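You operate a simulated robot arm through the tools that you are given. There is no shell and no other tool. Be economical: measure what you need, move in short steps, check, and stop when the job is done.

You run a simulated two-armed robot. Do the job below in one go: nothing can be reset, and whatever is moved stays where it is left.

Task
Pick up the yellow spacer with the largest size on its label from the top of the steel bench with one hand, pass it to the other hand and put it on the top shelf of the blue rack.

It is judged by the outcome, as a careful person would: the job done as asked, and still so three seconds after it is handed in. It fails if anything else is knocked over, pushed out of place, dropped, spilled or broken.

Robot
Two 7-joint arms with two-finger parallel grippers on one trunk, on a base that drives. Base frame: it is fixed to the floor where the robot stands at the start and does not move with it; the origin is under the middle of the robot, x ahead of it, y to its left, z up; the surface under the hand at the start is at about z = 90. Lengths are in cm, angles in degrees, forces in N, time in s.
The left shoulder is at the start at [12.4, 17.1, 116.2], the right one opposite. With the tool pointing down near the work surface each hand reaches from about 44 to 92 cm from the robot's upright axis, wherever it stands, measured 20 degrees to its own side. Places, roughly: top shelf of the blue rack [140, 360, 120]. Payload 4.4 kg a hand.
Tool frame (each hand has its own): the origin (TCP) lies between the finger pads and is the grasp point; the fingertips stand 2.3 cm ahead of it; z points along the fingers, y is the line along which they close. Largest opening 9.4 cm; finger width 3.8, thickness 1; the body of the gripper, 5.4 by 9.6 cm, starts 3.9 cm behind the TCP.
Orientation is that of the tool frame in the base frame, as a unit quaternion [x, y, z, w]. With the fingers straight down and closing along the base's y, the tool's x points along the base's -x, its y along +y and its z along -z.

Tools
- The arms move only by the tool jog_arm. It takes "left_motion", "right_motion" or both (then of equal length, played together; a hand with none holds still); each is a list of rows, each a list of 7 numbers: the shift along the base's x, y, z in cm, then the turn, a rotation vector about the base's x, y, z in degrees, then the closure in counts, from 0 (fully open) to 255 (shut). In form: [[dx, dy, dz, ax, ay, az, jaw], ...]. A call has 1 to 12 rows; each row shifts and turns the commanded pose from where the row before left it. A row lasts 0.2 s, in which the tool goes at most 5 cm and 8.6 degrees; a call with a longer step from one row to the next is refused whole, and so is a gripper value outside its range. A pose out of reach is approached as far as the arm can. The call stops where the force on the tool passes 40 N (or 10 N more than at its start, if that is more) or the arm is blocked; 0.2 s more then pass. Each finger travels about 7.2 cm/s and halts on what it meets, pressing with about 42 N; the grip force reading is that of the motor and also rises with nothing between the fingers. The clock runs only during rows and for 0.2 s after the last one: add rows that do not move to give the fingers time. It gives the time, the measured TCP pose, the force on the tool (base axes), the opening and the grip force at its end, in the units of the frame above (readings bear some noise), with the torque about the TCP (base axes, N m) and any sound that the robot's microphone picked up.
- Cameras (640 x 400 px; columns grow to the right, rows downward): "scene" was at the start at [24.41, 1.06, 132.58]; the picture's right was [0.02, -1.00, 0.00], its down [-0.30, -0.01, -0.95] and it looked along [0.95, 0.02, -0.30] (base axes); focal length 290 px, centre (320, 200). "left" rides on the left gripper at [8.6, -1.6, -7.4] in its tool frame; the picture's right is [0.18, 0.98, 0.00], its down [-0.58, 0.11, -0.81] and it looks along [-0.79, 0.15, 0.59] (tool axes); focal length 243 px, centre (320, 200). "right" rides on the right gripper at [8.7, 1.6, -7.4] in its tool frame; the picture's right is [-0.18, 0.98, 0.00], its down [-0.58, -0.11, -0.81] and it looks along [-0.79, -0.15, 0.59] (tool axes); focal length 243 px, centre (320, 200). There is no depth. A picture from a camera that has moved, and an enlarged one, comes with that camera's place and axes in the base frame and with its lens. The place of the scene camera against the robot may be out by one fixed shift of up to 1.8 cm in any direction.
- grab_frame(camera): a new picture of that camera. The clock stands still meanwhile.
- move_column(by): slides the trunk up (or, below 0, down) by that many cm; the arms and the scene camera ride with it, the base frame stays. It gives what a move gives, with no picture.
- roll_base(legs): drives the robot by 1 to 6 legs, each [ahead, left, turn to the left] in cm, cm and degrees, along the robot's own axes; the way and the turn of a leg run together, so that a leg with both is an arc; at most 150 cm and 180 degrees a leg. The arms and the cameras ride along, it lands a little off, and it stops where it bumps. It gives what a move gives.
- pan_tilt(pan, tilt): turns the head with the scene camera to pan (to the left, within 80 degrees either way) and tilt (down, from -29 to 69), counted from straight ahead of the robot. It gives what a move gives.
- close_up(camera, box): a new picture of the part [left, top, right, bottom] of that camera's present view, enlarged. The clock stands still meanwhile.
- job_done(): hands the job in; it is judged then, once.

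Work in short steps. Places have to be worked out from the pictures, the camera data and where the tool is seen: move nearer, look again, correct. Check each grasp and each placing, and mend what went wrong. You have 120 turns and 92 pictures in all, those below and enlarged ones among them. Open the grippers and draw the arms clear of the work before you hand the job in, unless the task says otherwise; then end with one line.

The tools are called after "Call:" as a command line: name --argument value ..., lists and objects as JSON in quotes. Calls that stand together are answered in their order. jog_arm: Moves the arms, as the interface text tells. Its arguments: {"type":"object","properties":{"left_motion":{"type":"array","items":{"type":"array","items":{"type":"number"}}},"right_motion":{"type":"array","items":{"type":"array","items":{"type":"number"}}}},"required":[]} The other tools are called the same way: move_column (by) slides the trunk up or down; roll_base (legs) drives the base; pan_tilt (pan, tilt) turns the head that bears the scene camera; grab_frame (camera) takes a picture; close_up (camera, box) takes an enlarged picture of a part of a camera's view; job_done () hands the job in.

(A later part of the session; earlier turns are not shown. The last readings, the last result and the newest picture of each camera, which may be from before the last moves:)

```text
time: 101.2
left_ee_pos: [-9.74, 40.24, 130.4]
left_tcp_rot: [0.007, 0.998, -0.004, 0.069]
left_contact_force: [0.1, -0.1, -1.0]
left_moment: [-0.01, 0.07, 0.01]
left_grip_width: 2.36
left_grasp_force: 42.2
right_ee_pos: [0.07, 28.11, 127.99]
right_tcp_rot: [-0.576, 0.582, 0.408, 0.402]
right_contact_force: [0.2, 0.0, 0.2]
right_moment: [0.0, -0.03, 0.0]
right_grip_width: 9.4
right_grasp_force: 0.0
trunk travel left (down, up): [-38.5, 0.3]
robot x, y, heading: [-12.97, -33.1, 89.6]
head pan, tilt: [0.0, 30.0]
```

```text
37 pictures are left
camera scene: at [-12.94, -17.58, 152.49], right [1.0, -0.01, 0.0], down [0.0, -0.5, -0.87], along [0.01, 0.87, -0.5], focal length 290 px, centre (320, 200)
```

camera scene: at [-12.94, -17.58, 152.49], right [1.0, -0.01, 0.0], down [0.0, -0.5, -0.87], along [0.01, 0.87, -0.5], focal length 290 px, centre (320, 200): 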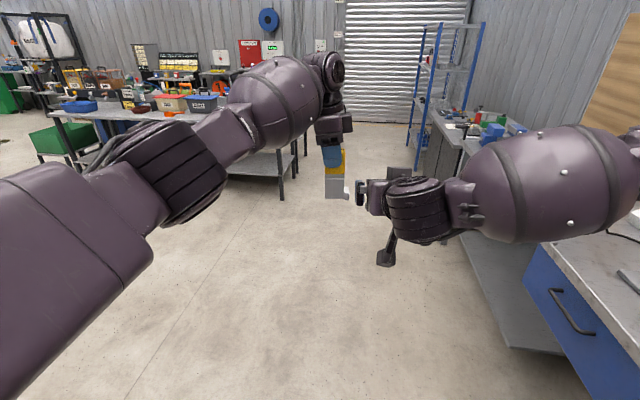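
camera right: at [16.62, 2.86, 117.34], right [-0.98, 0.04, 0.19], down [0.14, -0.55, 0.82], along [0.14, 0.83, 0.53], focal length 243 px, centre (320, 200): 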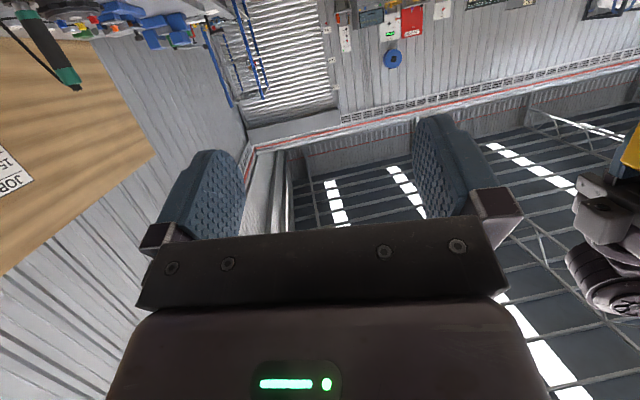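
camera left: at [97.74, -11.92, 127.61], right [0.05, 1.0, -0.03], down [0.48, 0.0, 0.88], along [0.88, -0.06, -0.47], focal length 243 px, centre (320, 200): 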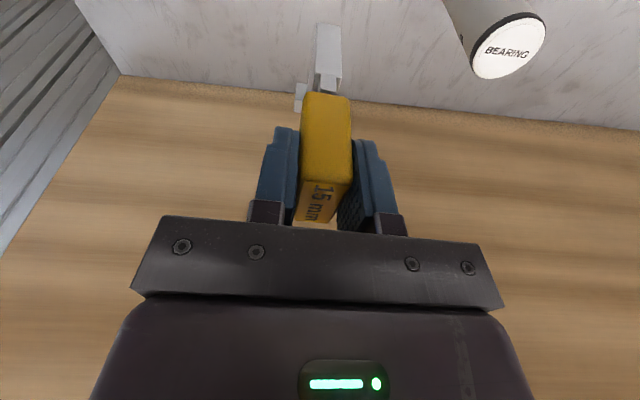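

Pitch of 20° below horizontal is reached. Now centre the right hand laterally behind the handle and check with its camera.

Call:
jog_arm --right_motion '[[-3, 0, 0, 0, 0, 0, 0], [-3, 0, 0, 0, 0, 0, 0], [-3, 0, 0, 0, 0, 0, 0], [-0.8, 0, 0, 0, 0, 0, 0], [0, 2, 0, 0, 0, 0, 0], [0, 0, 0, 0, 0, 0, 0], [0, 0, 0, 0, 0, 0, 0]]'

Call:
grab_frame --camera "right"

Call:
close_up --camera "scene" --box '[270, 100, 430, 220]'

```text
time: 102.8
left_ee_pos: [-9.69, 40.16, 130.34]
left_tcp_rot: [0.008, 0.998, -0.004, 0.069]
left_contact_force: [0.2, -0.2, 0.2]
left_moment: [-0.01, 0.04, 0.02]
left_grip_width: 2.35
left_grasp_force: 42.0
right_ee_pos: [-9.68, 29.92, 128.04]
right_tcp_rot: [-0.575, 0.583, 0.408, 0.403]
right_contact_force: [0.1, -0.5, 0.3]
right_moment: [-0.02, -0.03, 0.03]
right_grip_width: 9.41
right_grasp_force: 0.0
trunk travel left (down, up): [-38.5, 0.3]
robot x, y, heading: [-13.1, -33.12, 89.6]
head pan, tilt: [0.0, 30.0]
```

```text
36 pictures are left
camera right: at [-11.35, 19.94, 122.4], right [-0.98, 0.07, 0.18], down [0.12, -0.56, 0.82], along [0.16, 0.83, 0.54], focal length 243 px, centre (320, 200)
```

right: 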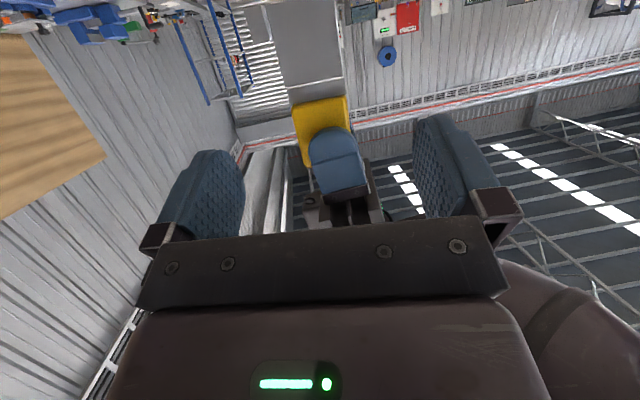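

```text
3.33 times, centred on (350, 160) of scene
camera zoom: at [-12.97, -17.59, 152.5], right [1.0, -0.01, 0.0], down [0.0, -0.5, -0.87], along [0.01, 0.87, -0.5], focal length 966 px, centre (220, 333)
```

zoom: 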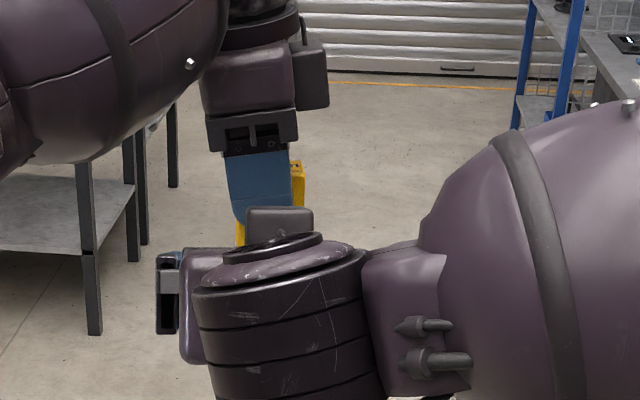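

The right gripper has a box on its upper side that would meet the left gripper's body at this angle. Tilting the left hand 12° (spacer bottom toward the robot) makes the hands nearly perpendicular; I do that and move the right hand to the start of a straight approach.

Call:
jog_arm --left_motion '[[0, 0, 0, -4, 0, 0, 255], [0, 0, 0, -4, 0, 0, 255], [0, 0, 0, -4, 0, 0, 255], [0, 0, 0, 0, 0, 0, 255], [0, 0, 0, 0, 0, 0, 255]]' --right_motion '[[0, 0.3, 1, 0, 0, 0, 0], [0, 0.3, 1, 0, 0, 0, 0], [0, 0.3, 0.8, 0, 0, 0, 0], [0, 0, 0, 0, 0, 0, 0], [0, 0, 0, 0, 0, 0, 0]]'

Call:
grab_frame --camera "right"

```text
time: 104.0
left_ee_pos: [-10.76, 38.74, 130.46]
left_tcp_rot: [0.0, 0.992, -0.107, 0.07]
left_contact_force: [-0.3, 0.1, -1.0]
left_moment: [0.03, 0.07, 0.0]
left_grip_width: 2.39
left_grasp_force: 42.1
left hand out of reach, approached as far as the arm can: row 2, 3
right_ee_pos: [-9.65, 30.82, 130.8]
right_tcp_rot: [-0.575, 0.583, 0.408, 0.404]
right_contact_force: [-0.4, 0.5, 0.7]
right_moment: [0.0, 0.02, -0.02]
right_grip_width: 9.38
right_grasp_force: 0.1
trunk travel left (down, up): [-38.5, 0.3]
robot x, y, heading: [-12.96, -33.3, 89.8]
head pan, tilt: [0.0, 30.0]
```

```text
34 pictures are left
camera right: at [-11.34, 20.82, 125.23], right [-0.98, 0.07, 0.18], down [0.12, -0.56, 0.82], along [0.16, 0.83, 0.54], focal length 243 px, centre (320, 200)
```

right: 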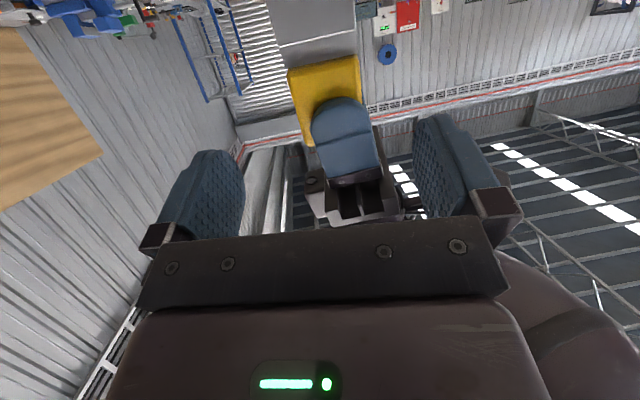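

Handle measured at x ≈ -10.2, consistent. I approach along the right tool axis to bring the pads onto the handle.

Call:
jog_arm --right_motion '[[-0.5, 0, -0.4, 0, 0, 0, 0], [0, 1.5, -0.55, 0, 0, 0, 0], [0, 1.5, -0.55, 0, 0, 0, 0], [0, 1.5, -0.55, 0, 0, 0, 0], [0, 1.5, -0.55, 0, 0, 0, 0], [0, 0, 0, 0, 0, 0, 0], [0, 0, 0, 0, 0, 0, 0]]'

Call:
grab_frame --camera "right"

Call:
close_up --camera "scene" --box '[270, 100, 430, 220]'

```text
time: 105.6
left_ee_pos: [-10.71, 38.71, 130.39]
left_tcp_rot: [0.0, 0.992, -0.107, 0.069]
left_contact_force: [-0.1, -0.3, -1.6]
left_moment: [0.04, 0.0, 0.01]
left_grip_width: 2.35
left_grasp_force: 41.1
right_ee_pos: [-10.24, 36.91, 128.33]
right_tcp_rot: [-0.576, 0.583, 0.408, 0.403]
right_contact_force: [0.2, 0.3, -0.1]
right_moment: [0.01, -0.03, 0.0]
right_grip_width: 9.42
right_grasp_force: 0.1
trunk travel left (down, up): [-38.5, 0.3]
robot x, y, heading: [-13.16, -33.58, 89.4]
head pan, tilt: [0.0, 30.0]
```

```text
33 pictures are left
camera right: at [-11.9, 26.88, 122.71], right [-0.98, 0.07, 0.18], down [0.12, -0.56, 0.82], along [0.16, 0.83, 0.54], focal length 243 px, centre (320, 200)
```

right: 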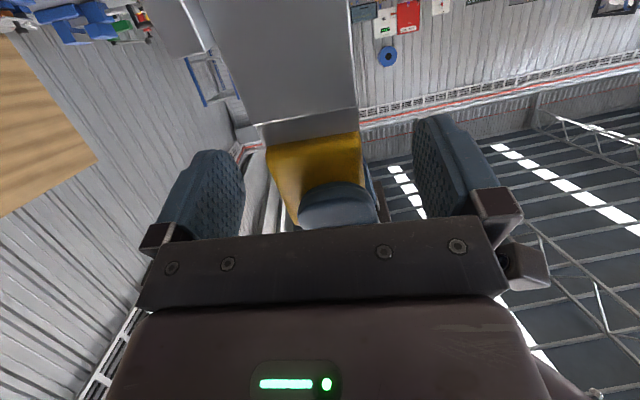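

```text
3.33 times, centred on (350, 160) of scene
camera zoom: at [-12.98, -17.59, 152.5], right [1.0, -0.01, 0.0], down [0.0, -0.5, -0.87], along [0.01, 0.87, -0.5], focal length 966 px, centre (220, 333)
```

zoom: 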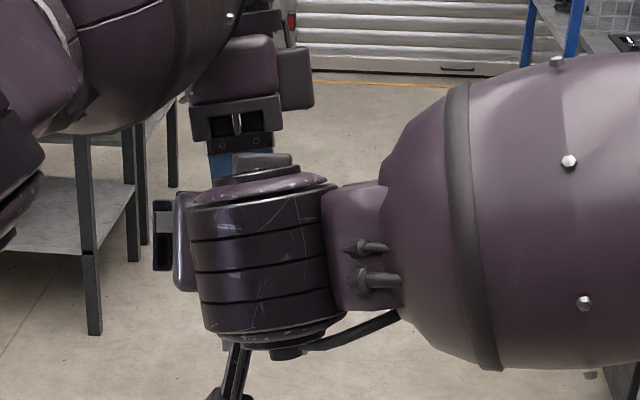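

No contact and well centred. Close the right gripper on the handle.

Call:
jog_arm --right_motion '[[0, 0, 0, 0, 0, 0, 80], [0, 0, 0, 0, 0, 0, 110], [0, 0, 0, 0, 0, 0, 130], [0, 0, 0, 0, 0, 0, 145], [0, 0, 0, 0, 0, 0, 200], [0, 0, 0, 0, 0, 0, 255], [0, 0, 0, 0, 0, 0, 255]]'

Call:
grab_frame --camera "right"

```text
time: 107.2
left_ee_pos: [-10.64, 38.64, 130.49]
left_tcp_rot: [0.001, 0.992, -0.107, 0.07]
left_contact_force: [20.3, -0.3, -0.4]
left_moment: [-0.21, 0.82, 0.9]
left_grip_width: 2.36
left_grasp_force: 42.6
right_ee_pos: [-10.45, 36.91, 128.33]
right_tcp_rot: [-0.578, 0.581, 0.409, 0.401]
right_contact_force: [-21.1, -0.2, -0.2]
right_moment: [0.23, -1.26, -0.55]
right_grip_width: 4.41
right_grasp_force: 42.5
trunk travel left (down, up): [-38.5, 0.3]
robot x, y, heading: [-12.79, -33.09, 89.3]
head pan, tilt: [0.0, 30.0]
```

```text
31 pictures are left
camera right: at [-12.04, 26.75, 122.74], right [-0.98, 0.06, 0.18], down [0.12, -0.56, 0.82], along [0.15, 0.83, 0.54], focal length 243 px, centre (320, 200)
```

right: 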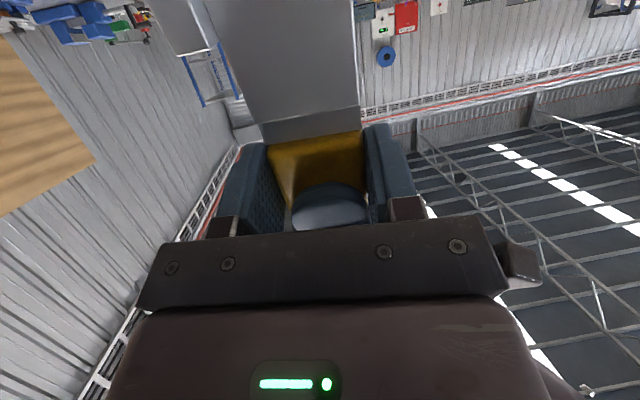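

Right grip holds at 4.41 cm; a 20 N lateral strain shows the right hand is slightly off-centre. I relieve it by shifting right -0.4 cm in x.

Call:
jog_arm --right_motion '[[-0.2, 0, 0, 0, 0, 0, 255], [-0.2, 0, 0, 0, 0, 0, 255], [0, 0, 0, 0, 0, 0, 255]]'

```text
time: 108.0
left_ee_pos: [-10.75, 38.76, 130.37]
left_tcp_rot: [-0.001, 0.992, -0.106, 0.07]
left_contact_force: [13.7, 17.2, -5.7]
left_moment: [-0.04, 1.14, 0.4]
left_grip_width: 2.35
left_grasp_force: 42.0
right_ee_pos: [-10.62, 36.83, 128.38]
right_tcp_rot: [-0.576, 0.583, 0.408, 0.402]
right_contact_force: [-13.1, -18.0, 3.0]
right_moment: [0.48, -1.38, -0.15]
right_grip_width: 4.38
right_grasp_force: 42.1
trunk travel left (down, up): [-38.5, 0.3]
robot x, y, heading: [-13.19, -32.99, 89.8]
head pan, tilt: [0.0, 30.0]
```

Let it settle one moment and re-read.

Call:
jog_arm --right_motion '[[-0.2, 0, 0, 0, 0, 0, 255], [0, 0, 0, 0, 0, 0, 255], [0, 0, 0, 0, 0, 0, 255]]'

```text
time: 108.8
left_ee_pos: [-10.79, 38.86, 130.41]
left_tcp_rot: [-0.002, 0.992, -0.108, 0.069]
left_contact_force: [0.8, 28.4, -8.8]
left_moment: [0.38, 0.9, 0.52]
left_grip_width: 2.35
left_grasp_force: 42.1
right_ee_pos: [-10.75, 36.98, 128.23]
right_tcp_rot: [-0.575, 0.584, 0.407, 0.403]
right_contact_force: [-0.7, -27.6, 8.6]
right_moment: [0.38, -0.9, -0.42]
right_grip_width: 4.37
right_grasp_force: 41.9
trunk travel left (down, up): [-38.5, 0.3]
robot x, y, heading: [-13.23, -32.99, 89.4]
head pan, tilt: [0.0, 30.0]
```

Lateral strain gone, but there is now a push of 28 N along y; ease the right hand back slightly.

Call:
jog_arm --right_motion '[[0, -0.15, 0.05, 0, 0, 0, 255], [0, -0.15, 0.05, 0, 0, 0, 255], [0, 0, 0, 0, 0, 0, 255]]'

```text
time: 109.6
left_ee_pos: [-10.6, 38.67, 130.36]
left_tcp_rot: [0.001, 0.992, -0.109, 0.069]
left_contact_force: [-2.9, -15.8, -1.1]
left_moment: [0.39, 0.6, 0.63]
left_grip_width: 2.37
left_grasp_force: 41.8
right_ee_pos: [-10.63, 36.75, 128.32]
right_tcp_rot: [-0.574, 0.584, 0.407, 0.405]
right_contact_force: [2.0, 16.4, 0.2]
right_moment: [-0.74, -0.5, -0.69]
right_grip_width: 4.37
right_grasp_force: 41.8
trunk travel left (down, up): [-38.5, 0.3]
robot x, y, heading: [-13.07, -33.42, 89.5]
head pan, tilt: [0.0, 30.0]
```

Small correction, then open the left gripper slightly (to ~3.8 cm).

Call:
jog_arm --right_motion '[[0, 0.1, 0, 0, 0, 0, 255], [0, 0, 0, 0, 0, 0, 255], [0, 0, 0, 0, 0, 0, 255], [0, 0, 0, 0, 0, 0, 255], [0, 0, 0, 0, 0, 0, 255]]' --left_motion '[[0, 0, 0, 0, 0, 0, 255], [0, 0, 0, 0, 0, 0, 195], [0, 0, 0, 0, 0, 0, 180], [0, 0, 0, 0, 0, 0, 155], [0, 0, 0, 0, 0, 0, 155]]'

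Call:
grab_frame --camera "right"

```text
time: 110.8
left_ee_pos: [-10.62, 38.78, 130.4]
left_tcp_rot: [0.0, 0.992, -0.107, 0.069]
left_contact_force: [-3.0, 4.6, 2.6]
left_moment: [0.04, 0.01, -0.01]
left_grip_width: 3.55
left_grasp_force: 0.0
right_ee_pos: [-10.66, 36.69, 128.24]
right_tcp_rot: [-0.576, 0.583, 0.407, 0.403]
right_contact_force: [3.5, -5.4, -2.1]
right_moment: [-0.01, 0.08, -0.11]
right_grip_width: 4.38
right_grasp_force: 42.1
trunk travel left (down, up): [-38.5, 0.3]
robot x, y, heading: [-12.67, -33.61, 89.5]
head pan, tilt: [0.0, 30.0]
```

```text
30 pictures are left
camera right: at [-12.44, 26.64, 122.66], right [-0.98, 0.07, 0.18], down [0.12, -0.56, 0.82], along [0.16, 0.83, 0.54], focal length 243 px, centre (320, 200)
```

right: 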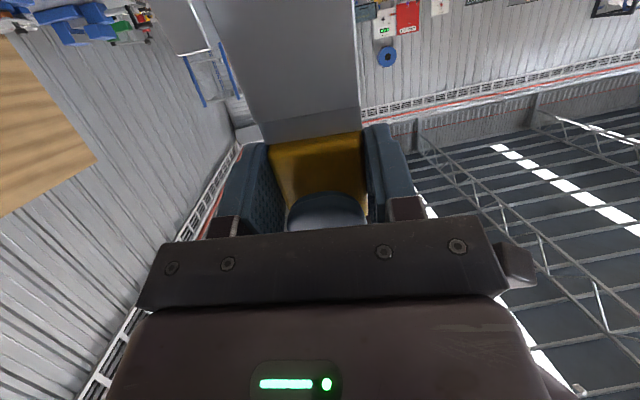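

Right holds the spacer alone (4.38 cm, 42 N). I withdraw the left hand along its own finger axis, slowly first.

Call:
jog_arm --left_motion '[[-0.07, 0.11, 0.49, 0, 0, 0, 155], [-0.07, 0.11, 0.49, 0, 0, 0, 155], [-0.14, 0.21, 0.97, 0, 0, 0, 155]]'

```text
time: 111.6
left_ee_pos: [-11.18, 38.55, 132.39]
left_tcp_rot: [0.001, 0.992, -0.109, 0.07]
left_contact_force: [6.1, -0.5, -6.0]
left_moment: [0.12, -0.2, 0.19]
left_grip_width: 3.66
left_grasp_force: 0.0
left hand out of reach, approached as far as the arm can: row 2
right_ee_pos: [-10.67, 36.74, 128.4]
right_tcp_rot: [-0.576, 0.582, 0.41, 0.403]
right_contact_force: [-5.7, 1.6, 4.9]
right_moment: [-0.08, 0.03, -0.06]
right_grip_width: 4.36
right_grasp_force: 42.6
trunk travel left (down, up): [-38.5, 0.3]
robot x, y, heading: [-13.1, -33.21, 89.5]
head pan, tilt: [0.0, 30.0]
```

Light rubbing (6 N) as the left drifted in -x; correct by +0.3 in x and continue upward.

Call:
jog_arm --left_motion '[[0.3, 0, 0.4, 0, 0, 0, 155], [0, 0, 1, 0, 0, 0, 155], [0, 0, 1.5, 0, 0, 0, 155], [0, 0, 2, 0, 0, 0, 155], [0, 0, 2, 0, 0, 0, 155]]'

Call:
grab_frame --camera "scene"

Call:
grab_frame --camera "right"

```text
time: 112.8
left_ee_pos: [-11.98, 37.82, 139.28]
left_tcp_rot: [-0.001, 0.992, -0.107, 0.07]
left_contact_force: [0.5, 0.8, 0.6]
left_moment: [-0.03, 0.01, -0.02]
left_grip_width: 3.68
left_grasp_force: 0.0
left hand out of reach, approached as far as the arm can: row 1, 4, 5
right_ee_pos: [-10.78, 36.78, 128.34]
right_tcp_rot: [-0.576, 0.582, 0.408, 0.403]
right_contact_force: [-0.5, 0.0, -0.6]
right_moment: [-0.01, 0.03, -0.01]
right_grip_width: 4.33
right_grasp_force: 41.6
trunk travel left (down, up): [-38.5, 0.3]
robot x, y, heading: [-12.65, -33.29, 89.8]
head pan, tilt: [0.0, 30.0]
```

```text
29 pictures are left
camera scene: at [-13.05, -17.59, 152.5], right [1.0, -0.01, 0.0], down [0.0, -0.5, -0.87], along [0.01, 0.87, -0.5], focal length 290 px, centre (320, 200)
```

scene: 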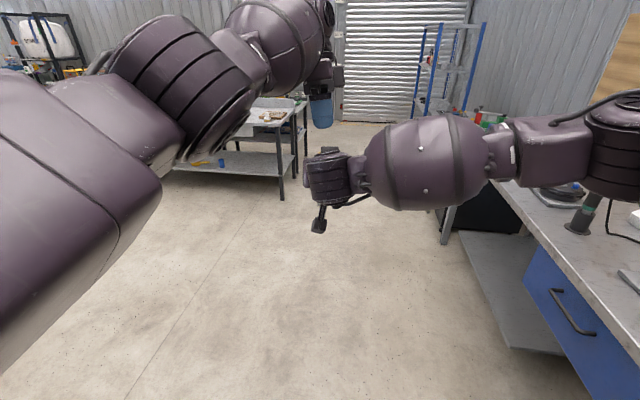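

```text
28 pictures are left
camera right: at [-12.49, 26.7, 122.69], right [-0.98, 0.07, 0.18], down [0.12, -0.56, 0.82], along [0.16, 0.83, 0.54], focal length 243 px, centre (320, 200)
```

right: 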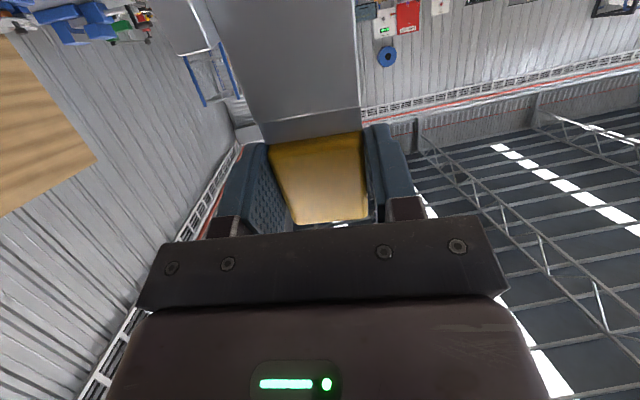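

The hand-over is complete: only the right hand holds the spacer. I move the left hand away to the left.

Call:
jog_arm --left_motion '[[-3, -1, 0, 2, 0, 0, 100], [-4, -1, 0, 4, 4, 0, 0], [-4, -1, 0, 4, 4, 0, 0], [-4, -1, 0, 2, 0, 0, 0], [-4, -1, 0, 0, 0, 0, 0], [-4, -1, 0, 0, 0, 0, 0]]'

Call:
roll_base --legs '[[130, 0, 0]]'

Call:
pan_tilt --pan -15 --tilt 10

Call:
grab_frame --camera "scene"

```text
time: 114.2
left_ee_pos: [-32.5, 43.72, 141.9]
left_tcp_rot: [0.0, 1.0, -0.005, 0.001]
left_contact_force: [-0.6, 0.4, 0.1]
left_moment: [-0.03, -0.03, -0.02]
left_grip_width: 9.41
left_grasp_force: 0.0
left hand out of reach, approached as far as the arm can: row 1, 2, 3, 4, 5, 6
right_ee_pos: [-10.96, 36.74, 128.33]
right_tcp_rot: [-0.576, 0.582, 0.408, 0.403]
right_contact_force: [-0.4, -0.1, 0.1]
right_moment: [0.0, 0.0, -0.01]
right_grip_width: 4.36
right_grasp_force: 41.5
trunk travel left (down, up): [-38.5, 0.3]
robot x, y, heading: [-12.85, -33.53, 89.9]
head pan, tilt: [0.0, 30.0]
```

```text
time: 120.6
left_ee_pos: [-31.45, 171.69, 141.95]
left_tcp_rot: [-0.001, 1.0, -0.003, 0.001]
left_contact_force: [-0.9, -0.1, -0.7]
left_moment: [-0.02, 0.05, -0.01]
left_grip_width: 9.4
left_grasp_force: 0.1
right_ee_pos: [-10.02, 164.68, 128.26]
right_tcp_rot: [-0.576, 0.582, 0.408, 0.403]
right_contact_force: [-0.2, 0.7, 0.0]
right_moment: [0.06, 0.04, -0.01]
right_grip_width: 4.38
right_grasp_force: 42.1
trunk travel left (down, up): [-38.5, 0.3]
robot x, y, heading: [-12.25, 94.73, 89.6]
head pan, tilt: [0.0, 30.0]
```

```text
time: 121.5
left_ee_pos: [-31.34, 171.63, 141.95]
left_tcp_rot: [0.0, 1.0, -0.004, 0.0]
left_contact_force: [0.4, 1.4, -0.4]
left_moment: [0.01, 0.01, 0.02]
left_grip_width: 9.42
left_grasp_force: 0.0
right_ee_pos: [-9.9, 164.52, 128.37]
right_tcp_rot: [-0.576, 0.582, 0.408, 0.403]
right_contact_force: [-0.2, -0.4, -0.7]
right_moment: [0.04, 0.05, 0.0]
right_grip_width: 4.36
right_grasp_force: 41.6
trunk travel left (down, up): [-38.5, 0.3]
robot x, y, heading: [-11.97, 94.56, 89.5]
head pan, tilt: [-15.0, 10.0]
```

```text
27 pictures are left
camera scene: at [-9.74, 110.22, 155.73], right [0.96, -0.26, 0.0], down [-0.05, -0.17, -0.98], along [0.26, 0.95, -0.17], focal length 290 px, centre (320, 200)
```

scene: 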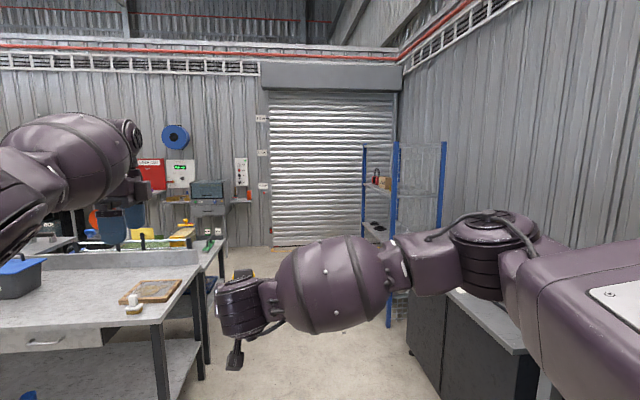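

Rack is ahead right with items on the shelf; corners near (110,327). I drive diagonally along the aisle to about (15, 350).

Call:
roll_base --legs '[[130, -27, 0], [125, 0, 0]]'

Call:
roll_base --legs '[[0, 0, -90]]'

Call:
pan_tilt --pan 0 --tilt 12

Call:
grab_frame --camera "scene"

```text
time: 133.9
left_ee_pos: [-4.11, 423.86, 141.93]
left_tcp_rot: [-0.002, 1.0, -0.004, 0.0]
left_contact_force: [0.2, 0.0, 0.9]
left_moment: [0.0, 0.0, 0.01]
left_grip_width: 9.4
left_grasp_force: 0.2
right_ee_pos: [17.51, 417.0, 128.4]
right_tcp_rot: [-0.577, 0.581, 0.409, 0.402]
right_contact_force: [0.3, 0.5, 0.4]
right_moment: [0.02, 0.01, 0.04]
right_grip_width: 4.34
right_grasp_force: 41.6
trunk travel left (down, up): [-38.5, 0.3]
robot x, y, heading: [15.62, 346.85, 89.9]
head pan, tilt: [-15.0, 10.0]
```

```text
time: 138.2
left_ee_pos: [93.25, 364.73, 141.9]
left_tcp_rot: [0.715, 0.7, -0.003, -0.003]
left_contact_force: [0.5, -0.6, 0.0]
left_moment: [0.02, 0.03, -0.01]
left_grip_width: 9.41
left_grasp_force: 0.0
right_ee_pos: [85.72, 343.33, 128.3]
right_tcp_rot: [0.014, 0.819, -0.002, 0.573]
right_contact_force: [0.2, 0.1, -0.3]
right_moment: [0.02, -0.03, -0.02]
right_grip_width: 4.32
right_grasp_force: 42.1
trunk travel left (down, up): [-38.5, 0.3]
robot x, y, heading: [15.86, 346.8, -1.6]
head pan, tilt: [-15.0, 10.0]
```

```text
time: 138.9
left_ee_pos: [93.16, 364.69, 141.99]
left_tcp_rot: [0.714, 0.7, -0.003, -0.004]
left_contact_force: [0.6, 0.0, -0.3]
left_moment: [-0.04, 0.0, 0.03]
left_grip_width: 9.39
left_grasp_force: 0.1
right_ee_pos: [85.56, 343.33, 128.38]
right_tcp_rot: [0.014, 0.819, -0.003, 0.574]
right_contact_force: [-0.2, 0.5, 0.0]
right_moment: [0.0, -0.01, -0.04]
right_grip_width: 4.37
right_grasp_force: 41.8
trunk travel left (down, up): [-38.5, 0.3]
robot x, y, heading: [15.6, 347.36, -1.7]
head pan, tilt: [0.0, 12.0]
```

```text
26 pictures are left
camera scene: at [30.63, 347.4, 155.41], right [-0.03, -1.0, 0.0], down [-0.21, 0.01, -0.98], along [0.98, -0.03, -0.21], focal length 290 px, centre (320, 200)
```

scene: 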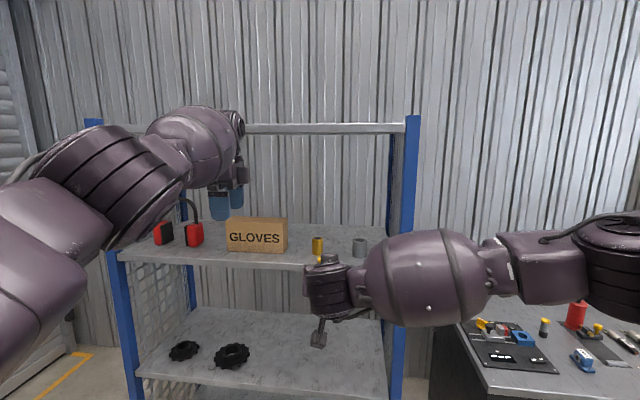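

Top shelf is in view with padlocks, a GLOVES box and a grey cylinder. I enlarge the shelf to find a free spot.

Call:
close_up --camera "scene" --box '[100, 190, 420, 300]'

Call:
grab_frame --camera "right"

```text
2.00 times, centred on (260, 245) of scene
camera zoom: at [30.63, 347.4, 155.41], right [-0.03, -1.0, 0.0], down [-0.21, 0.01, -0.98], along [0.98, -0.03, -0.21], focal length 579 px, centre (440, 110)
```

zoom: 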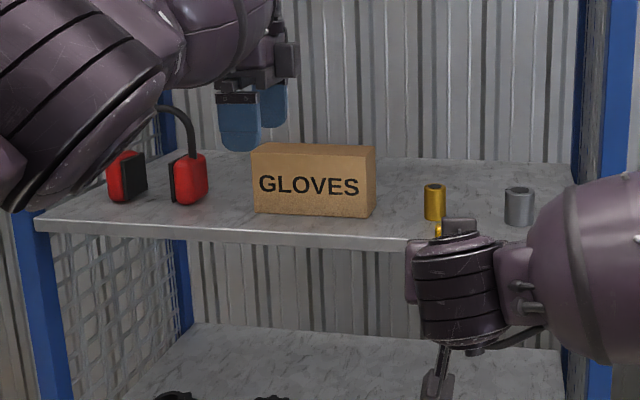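

```text
24 pictures are left
camera right: at [75.79, 345.13, 122.7], right [0.09, 0.98, 0.18], down [-0.56, -0.1, 0.82], along [0.82, -0.18, 0.54], focal length 243 px, centre (320, 200)
```

right: 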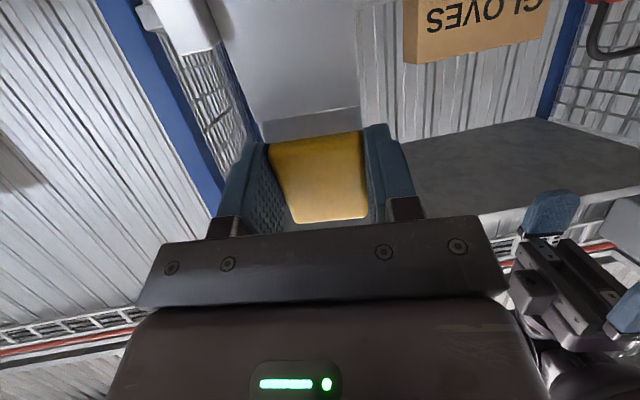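

Rack front edge runs from about (109,348) to (119,405) (yaw ≈ -10°). I'll place the spacer in front of the GLOVES box, near y ≈ 368, 3 cm inside the edge, approaching perpendicular. First the left hand is retracted, then the base turned to -10° and shifted left.

Call:
jog_arm --left_motion '[[-4, 1, 0, 0, 0, 0, 0], [-4, 1, 0, 0, 0, 0, 0], [-4, 1, 0, 0, 0, 0, 0], [-4, 2, 0, 0, 0, 0, 0], [-4, 2, 0, 0, 0, 0, 0], [-4, 3, 0, 0, 0, 0, 0], [0, 4, 0, 0, 0, 0, 0], [0, 4, 0, 0, 0, 0, 0], [0, 0, 0, 0, 0, 0, 0]]'

Call:
roll_base --legs '[[0, 0, -8.3], [0, 39, 0], [4, 0, 0]]'

Call:
grab_frame --camera "scene"

```text
time: 140.9
left_ee_pos: [91.12, 380.78, 147.61]
left_tcp_rot: [0.715, 0.699, -0.003, -0.003]
left_contact_force: [0.2, 0.9, -0.2]
left_moment: [0.04, 0.03, 0.01]
left_grip_width: 9.39
left_grasp_force: 0.1
left hand out of reach, approached as far as the arm can: row 1, 2, 3, 4, 5, 6, 8
right_ee_pos: [85.75, 343.21, 128.35]
right_tcp_rot: [0.014, 0.819, -0.002, 0.574]
right_contact_force: [0.4, -0.1, -0.2]
right_moment: [0.02, 0.01, 0.06]
right_grip_width: 4.36
right_grasp_force: 41.7
trunk travel left (down, up): [-38.5, 0.3]
robot x, y, heading: [15.67, 346.59, -1.8]
head pan, tilt: [0.0, 12.0]
```

```text
time: 146.0
left_ee_pos: [106.44, 406.34, 147.45]
left_tcp_rot: [0.767, 0.641, -0.004, -0.002]
left_contact_force: [-0.7, -1.2, -0.2]
left_moment: [0.01, -0.01, 0.07]
left_grip_width: 9.42
left_grasp_force: 0.1
right_ee_pos: [95.09, 369.95, 128.3]
right_tcp_rot: [0.078, 0.816, -0.047, 0.571]
right_contact_force: [1.1, -0.9, -1.7]
right_moment: [0.0, -0.03, 0.0]
right_grip_width: 4.36
right_grasp_force: 42.0
trunk travel left (down, up): [-38.5, 0.3]
robot x, y, heading: [26.93, 384.39, -10.4]
head pan, tilt: [0.0, 12.0]
```

```text
23 pictures are left
camera scene: at [41.28, 382.53, 155.41], right [-0.18, -0.98, 0.0], down [-0.2, 0.04, -0.98], along [0.96, -0.18, -0.21], focal length 290 px, centre (320, 200)
```

scene: 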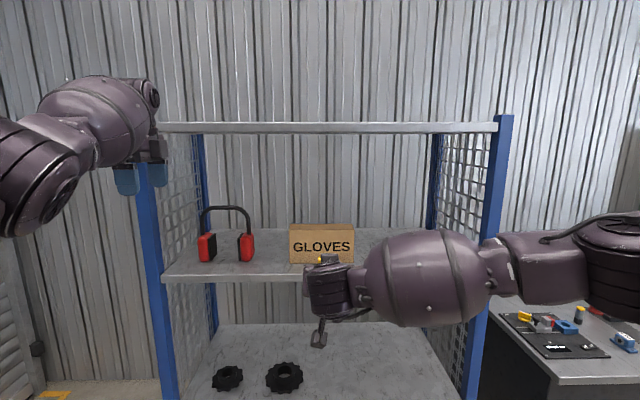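

The left hand can't retract because of its yawed wrist. I'll unwind its yaw while raising and pulling it back.

Call:
jog_arm --left_motion '[[0, 0, 0, 0, 0, 8, 0], [0, 0, 0, 0, 0, 8, 0], [-1, 0, 0, 0, 0, 8, 0], [-2, 0, 0, 0, 0, 8, 0], [-3, 0, 0, 0, 0, 8, 0], [-3, 0, 0, 0, 0, 8, 0], [-4, 0, 0, 0, 0, 8, 0], [-4, 0, 0, 0, 0, 8, 0], [-4, 0, 0, 0, 0, 8, 0], [-4, 0, 0, 0, 0, 8, 0], [-4, 0, 0, 0, 0, 0, 0], [-4, 0, 0, 0, 0, 0, 0]]'

```text
time: 148.8
left_ee_pos: [101.45, 397.44, 158.9]
left_tcp_rot: [0.274, 0.944, -0.184, 0.035]
left_contact_force: [-0.4, 0.6, 0.3]
left_moment: [-0.02, 0.02, -0.01]
left_grip_width: 9.38
left_grasp_force: 0.1
left hand out of reach, approached as far as the arm can: row 3, 4, 5, 6, 7, 8, 9, 10, 11, 12
right_ee_pos: [95.09, 369.91, 128.28]
right_tcp_rot: [0.078, 0.816, -0.047, 0.571]
right_contact_force: [1.1, -0.3, -1.1]
right_moment: [-0.01, 0.0, -0.02]
right_grip_width: 4.36
right_grasp_force: 41.9
trunk travel left (down, up): [-38.5, 0.3]
robot x, y, heading: [26.03, 384.46, -10.6]
head pan, tilt: [0.0, 12.0]
stopped in row 12 (left hand): the arm was blocked; the commanded pose is now the measured one
```

The left arm reports blocked; look before doing anything.

Call:
pan_tilt --pan 20 --tilt 10

Call:
grab_frame --camera "scene"

Call:
grab_frame --camera "left"

```text
time: 149.7
left_ee_pos: [101.18, 397.36, 158.87]
left_tcp_rot: [0.273, 0.944, -0.183, 0.036]
left_contact_force: [0.0, 0.0, 0.0]
left_moment: [0.01, 0.02, -0.01]
left_grip_width: 9.41
left_grasp_force: 0.0
right_ee_pos: [95.05, 370.04, 128.27]
right_tcp_rot: [0.077, 0.815, -0.047, 0.572]
right_contact_force: [0.1, 0.3, -2.2]
right_moment: [0.07, -0.02, 0.0]
right_grip_width: 4.3
right_grasp_force: 42.3
trunk travel left (down, up): [-38.5, 0.3]
robot x, y, heading: [26.2, 384.71, -10.3]
head pan, tilt: [20.0, 10.0]
```

```text
22 pictures are left
camera scene: at [41.23, 385.77, 155.73], right [0.16, -0.99, 0.0], down [-0.17, -0.03, -0.98], along [0.97, 0.16, -0.17], focal length 290 px, centre (320, 200)
```

scene: 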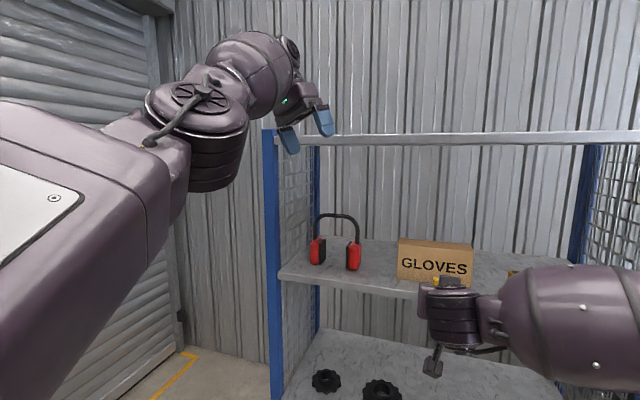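

```text
21 pictures are left
camera left: at [93.31, 403.13, 164.93], right [0.36, 0.86, -0.35], down [0.58, 0.09, 0.81], along [0.73, -0.5, -0.47], focal length 243 px, centre (320, 200)
```

left: 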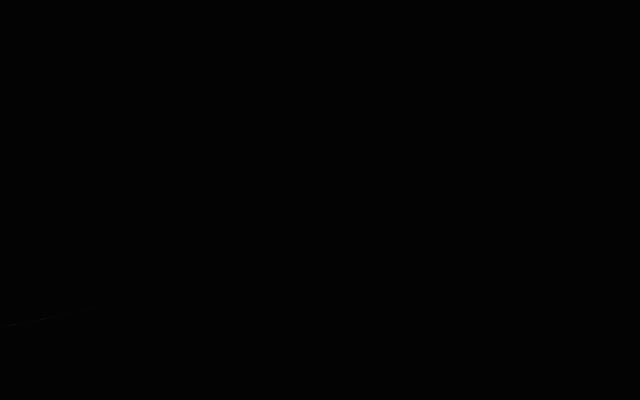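

The left camera bracket rests against its own forearm. I continue unwinding yaw and levelling it, without translation.

Call:
jog_arm --left_motion '[[0, 0, 0, 0, 0, 8, 0], [0, 0, 0, 0, 0, 8, 0], [0, 0, 0, 0, 0, 8, 0], [0, 0, 0, 0, 0, 8, 0], [0, 0, 0, 0, 0, 0, 0]]'

```text
time: 150.8
left_ee_pos: [103.6, 397.28, 160.28]
left_tcp_rot: [0.002, 0.983, -0.166, 0.083]
left_contact_force: [-1.0, 0.9, -0.6]
left_moment: [0.0, 0.03, 0.02]
left_grip_width: 9.41
left_grasp_force: 0.1
left hand out of reach, approached as far as the arm can: row 1, 2, 3, 4
right_ee_pos: [95.05, 370.06, 128.37]
right_tcp_rot: [0.078, 0.815, -0.048, 0.572]
right_contact_force: [0.0, 0.4, -1.8]
right_moment: [0.0, 0.0, 0.04]
right_grip_width: 4.34
right_grasp_force: 42.4
trunk travel left (down, up): [-38.5, 0.3]
robot x, y, heading: [26.2, 384.56, -10.2]
head pan, tilt: [20.0, 10.0]
```

Yaw is back to normal. Level the left hand and pull it back and down-left.

Call:
jog_arm --left_motion '[[-1, 0, 0, 6.4, 3.2, 0, 0], [-2, 0, 0, 6.4, 3.2, 0, 0], [-3, 1, 0, 6.4, 3.2, 0, 0], [-4, 1, -1, 0, 0, 0, 0], [-4, 1, -1, 0, 0, 0, 0], [-4, 1, -2, 0, 0, 0, 0], [-4, 1, -2, 0, 0, 0, 0], [-4, 1, -2, 0, 0, 0, 0], [-4, 1, -2, 0, 0, 0, 0], [-4, 1, -2, 0, 0, 0, 0], [0, 0, 0, 0, 0, 0, 0]]'

Call:
grab_frame --camera "scene"

```text
time: 153.2
left_ee_pos: [70.04, 405.51, 148.59]
left_tcp_rot: [0.002, 1.0, 0.001, -0.001]
left_contact_force: [0.5, -1.1, -0.4]
left_moment: [0.02, 0.05, -0.02]
left_grip_width: 9.39
left_grasp_force: 0.1
left hand out of reach, approached as far as the arm can: row 2
right_ee_pos: [95.28, 369.96, 128.26]
right_tcp_rot: [0.078, 0.816, -0.047, 0.571]
right_contact_force: [0.6, -1.0, -1.6]
right_moment: [0.02, 0.0, 0.02]
right_grip_width: 4.35
right_grasp_force: 41.9
trunk travel left (down, up): [-38.5, 0.3]
robot x, y, heading: [26.6, 384.63, -10.7]
head pan, tilt: [20.0, 10.0]
```

```text
20 pictures are left
camera scene: at [41.35, 385.72, 155.73], right [0.16, -0.99, 0.0], down [-0.17, -0.03, -0.98], along [0.97, 0.16, -0.17], focal length 290 px, centre (320, 200)
```

scene: 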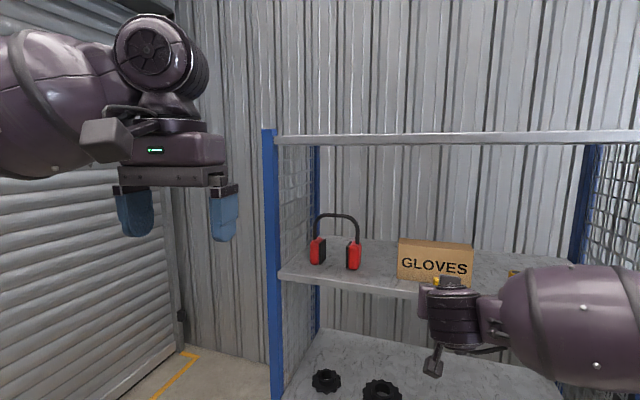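

Left arm is clear now. I raise the right hand 5 cm and pitch it up 12.4° so the spacer hangs vertical, then turn the left hand a bit to view it from the side.

Call:
jog_arm --right_motion '[[0, 0, 2, 0, 0, 0, 255], [0, 0, 2, 0, 0, 0, 255], [0, 0, 1, -0.7, -4, 0, 255], [0, 0, 0, -0.7, -4, 0, 255], [0, 0, 0, -0.7, -4.1, 0, 255], [0, 0, 0, 0, 0, 0, 255]]' --left_motion '[[0, 0, -1, 0, 0, -6, 0], [0, 0, -1, 0, 0, -6, 0], [0, 0, -1, 0, 0, -6, 0], [0, 0, -1, 0, 0, -6, 0], [0, 0, -1, 0, 0, -6, 0], [0, 0, 0, 0, 0, 0, 0]]'

Call:
grab_frame --camera "left"

```text
time: 154.7
left_ee_pos: [69.91, 405.13, 143.59]
left_tcp_rot: [0.262, 0.965, -0.001, 0.0]
left_contact_force: [0.9, 0.3, 0.4]
left_moment: [0.01, 0.01, 0.0]
left_grip_width: 9.39
left_grasp_force: 0.1
right_ee_pos: [95.04, 369.84, 133.34]
right_tcp_rot: [0.072, 0.749, -0.053, 0.656]
right_contact_force: [0.5, -0.1, -0.7]
right_moment: [0.05, 0.02, -0.01]
right_grip_width: 4.34
right_grasp_force: 42.1
trunk travel left (down, up): [-38.5, 0.3]
robot x, y, heading: [26.47, 384.46, -10.6]
head pan, tilt: [20.0, 10.0]
```

```text
19 pictures are left
camera left: at [61.72, 408.05, 150.83], right [0.34, 0.94, 0.0], down [0.56, -0.2, 0.81], along [0.76, -0.27, -0.59], focal length 243 px, centre (320, 200)
```

left: 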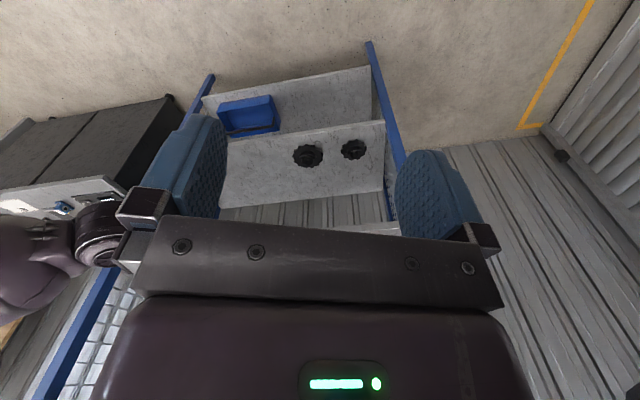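

The view is hidden by the left finger. I close the left fingers and raise the hand to look past them.

Call:
jog_arm --left_motion '[[0, 0, 4, 0, 0, -5, 220], [0, 0, 4, 0, 0, -5, 220], [0, 0, 4, 0, 0, -5, 220], [0, 0, 2, 0, 0, 0, 220], [0, 0, 0, 0, 0, 0, 220]]'

Call:
grab_frame --camera "left"

```text
time: 155.8
left_ee_pos: [69.95, 405.12, 157.38]
left_tcp_rot: [0.386, 0.922, -0.001, 0.001]
left_contact_force: [-0.4, 0.0, -0.6]
left_moment: [0.03, -0.02, 0.0]
left_grip_width: 1.28
left_grasp_force: 0.2
right_ee_pos: [94.99, 370.1, 133.31]
right_tcp_rot: [0.072, 0.75, -0.054, 0.656]
right_contact_force: [-0.3, 0.5, -1.7]
right_moment: [0.01, 0.0, -0.01]
right_grip_width: 4.33
right_grasp_force: 42.2
trunk travel left (down, up): [-38.5, 0.3]
robot x, y, heading: [26.68, 384.47, -10.4]
head pan, tilt: [20.0, 10.0]
```

```text
18 pictures are left
camera left: at [62.73, 410.17, 164.78], right [0.57, 0.82, 0.0], down [0.49, -0.34, 0.81], along [0.66, -0.46, -0.59], focal length 243 px, centre (320, 200)
```

left: 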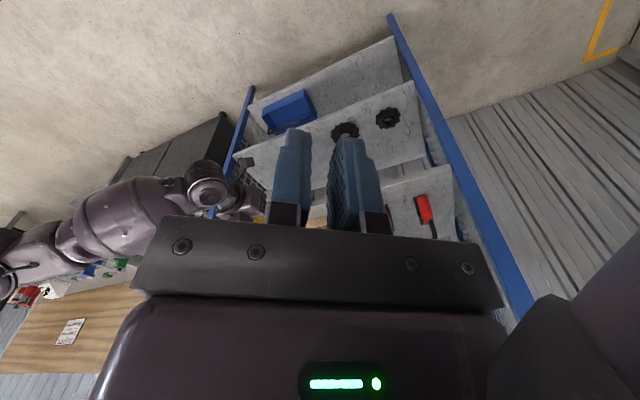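

Nearly visible; enlarge that region.

Call:
close_up --camera "left" --box '[180, 150, 310, 232]'

```text
4.88 times, centred on (245, 191) of left
camera zoom: at [62.73, 410.17, 164.78], right [0.57, 0.82, 0.0], down [0.49, -0.34, 0.81], along [0.66, -0.46, -0.59], focal length 1184 px, centre (686, 244)
```

zoom: 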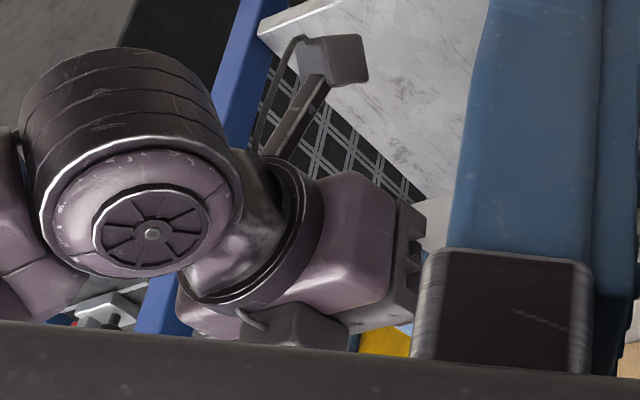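

Yaw back 12° and raise a bit more so the spacer clears the finger in view.

Call:
jog_arm --left_motion '[[-2, 0, 3, 0, 0, 6, 220], [-3, 0, 3, 0, 0, 6, 220], [-3, 0, 0, 0, 0, 3, 220], [0, 0, 0, 0, 0, 0, 220]]'

Call:
close_up --camera "left" --box '[140, 130, 300, 230]'

```text
time: 156.8
left_ee_pos: [61.97, 405.22, 163.28]
left_tcp_rot: [0.261, 0.965, 0.0, -0.001]
left_contact_force: [-0.5, -0.3, 1.0]
left_moment: [0.01, 0.02, -0.01]
left_grip_width: 1.3
left_grasp_force: 0.1
right_ee_pos: [95.09, 369.92, 133.35]
right_tcp_rot: [0.072, 0.75, -0.054, 0.655]
right_contact_force: [-0.5, -0.7, -2.4]
right_moment: [0.04, 0.01, -0.01]
right_grip_width: 4.37
right_grasp_force: 42.5
trunk travel left (down, up): [-38.5, 0.3]
robot x, y, heading: [26.62, 384.45, -10.7]
head pan, tilt: [20.0, 10.0]
```

```text
4.00 times, centred on (220, 180) of left
camera zoom: at [53.64, 408.13, 170.76], right [0.34, 0.94, 0.0], down [0.56, -0.2, 0.81], along [0.76, -0.27, -0.59], focal length 970 px, centre (720, 280)
```

zoom: 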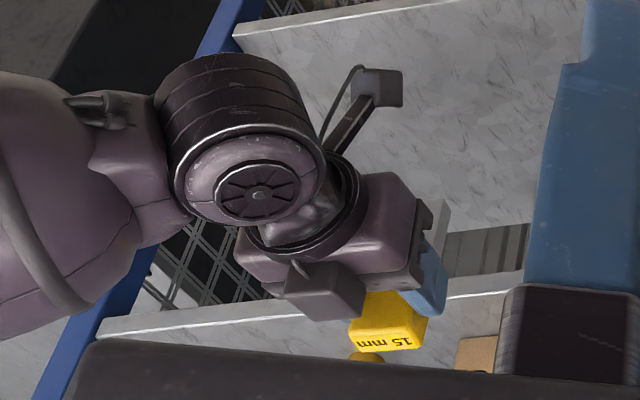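

The view agrees with a vertical spacer. Next I re-measure the shelf's front edge in an enlarged view before driving in.

Call:
pan_tilt --pan 0 --tilt 20

Call:
close_up --camera "scene" --box '[140, 150, 400, 280]'

```text
time: 157.7
left_ee_pos: [61.85, 405.35, 163.38]
left_tcp_rot: [0.262, 0.965, 0.001, 0.0]
left_contact_force: [0.0, 0.4, -0.1]
left_moment: [-0.03, 0.01, 0.03]
left_grip_width: 1.31
left_grasp_force: 0.0
right_ee_pos: [95.09, 370.05, 133.5]
right_tcp_rot: [0.072, 0.75, -0.054, 0.656]
right_contact_force: [-0.3, -0.3, -0.5]
right_moment: [0.05, 0.05, 0.0]
right_grip_width: 4.36
right_grasp_force: 41.7
trunk travel left (down, up): [-38.5, 0.3]
robot x, y, heading: [26.6, 384.89, -10.6]
head pan, tilt: [0.0, 20.0]
```

```text
2.46 times, centred on (270, 215) of scene
camera zoom: at [41.21, 382.57, 154.11], right [-0.18, -0.98, 0.0], down [-0.34, 0.06, -0.94], along [0.92, -0.17, -0.34], focal length 713 px, centre (443, 163)
```

zoom: 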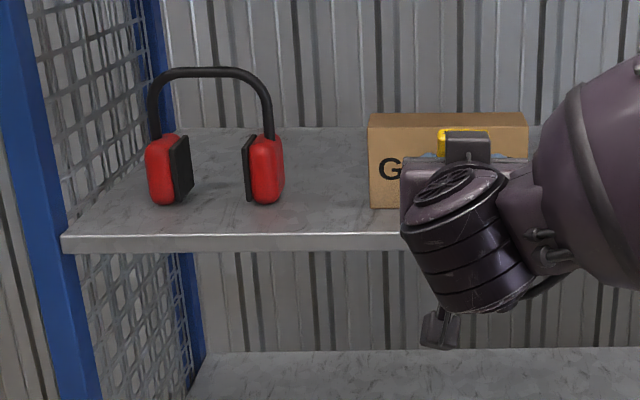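

Edge is at x ≈ 110.8 for y ≈ 368; the GLOVES box front lies ~7.4 cm behind it. I drive in 11 cm first and check the arm against the right post.

Call:
roll_base --legs '[[11, 0, 0]]'

Call:
pan_tilt --pan -25 --tilt 18

Call:
grab_frame --camera "scene"

Call:
grab_frame --camera "left"

```text
time: 158.9
left_ee_pos: [72.31, 403.38, 163.4]
left_tcp_rot: [0.261, 0.965, -0.001, 0.0]
left_contact_force: [-0.3, 0.1, -0.4]
left_moment: [-0.02, -0.03, -0.04]
left_grip_width: 1.31
left_grasp_force: 0.1
right_ee_pos: [105.51, 368.12, 133.44]
right_tcp_rot: [0.071, 0.75, -0.053, 0.656]
right_contact_force: [0.5, 0.6, -0.6]
right_moment: [0.06, 0.02, -0.01]
right_grip_width: 4.38
right_grasp_force: 42.2
trunk travel left (down, up): [-38.5, 0.3]
robot x, y, heading: [37.24, 382.43, -10.4]
head pan, tilt: [0.0, 20.0]
```

```text
time: 159.8
left_ee_pos: [72.47, 403.31, 163.35]
left_tcp_rot: [0.261, 0.965, -0.001, 0.001]
left_contact_force: [0.7, -0.3, 1.1]
left_moment: [0.02, -0.01, -0.05]
left_grip_width: 1.28
left_grasp_force: 0.1
right_ee_pos: [105.59, 368.24, 133.38]
right_tcp_rot: [0.071, 0.75, -0.053, 0.655]
right_contact_force: [-0.3, -0.1, -1.1]
right_moment: [0.05, 0.01, -0.02]
right_grip_width: 4.36
right_grasp_force: 41.8
trunk travel left (down, up): [-38.5, 0.3]
robot x, y, heading: [37.15, 382.62, -10.5]
head pan, tilt: [-25.0, 18.0]
```

```text
14 pictures are left
camera scene: at [50.16, 376.91, 154.44], right [-0.58, -0.81, 0.0], down [-0.25, 0.18, -0.95], along [0.77, -0.55, -0.31], focal length 290 px, centre (320, 200)
```

scene: 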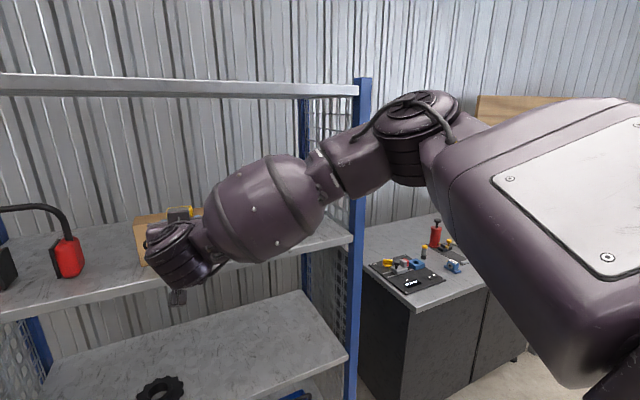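

```text
13 pictures are left
camera left: at [64.04, 406.28, 170.76], right [0.34, 0.94, 0.0], down [0.56, -0.2, 0.81], along [0.76, -0.27, -0.59], focal length 243 px, centre (320, 200)
```

left: 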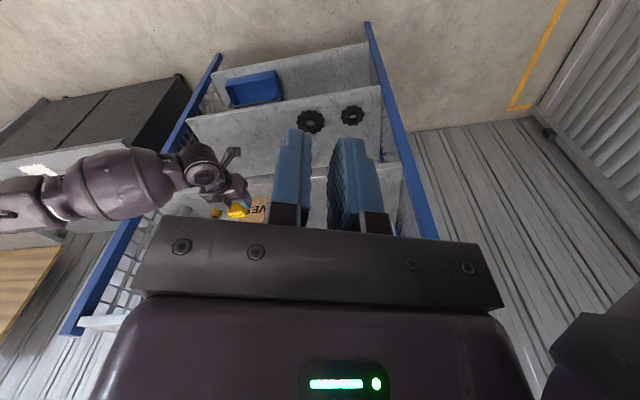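

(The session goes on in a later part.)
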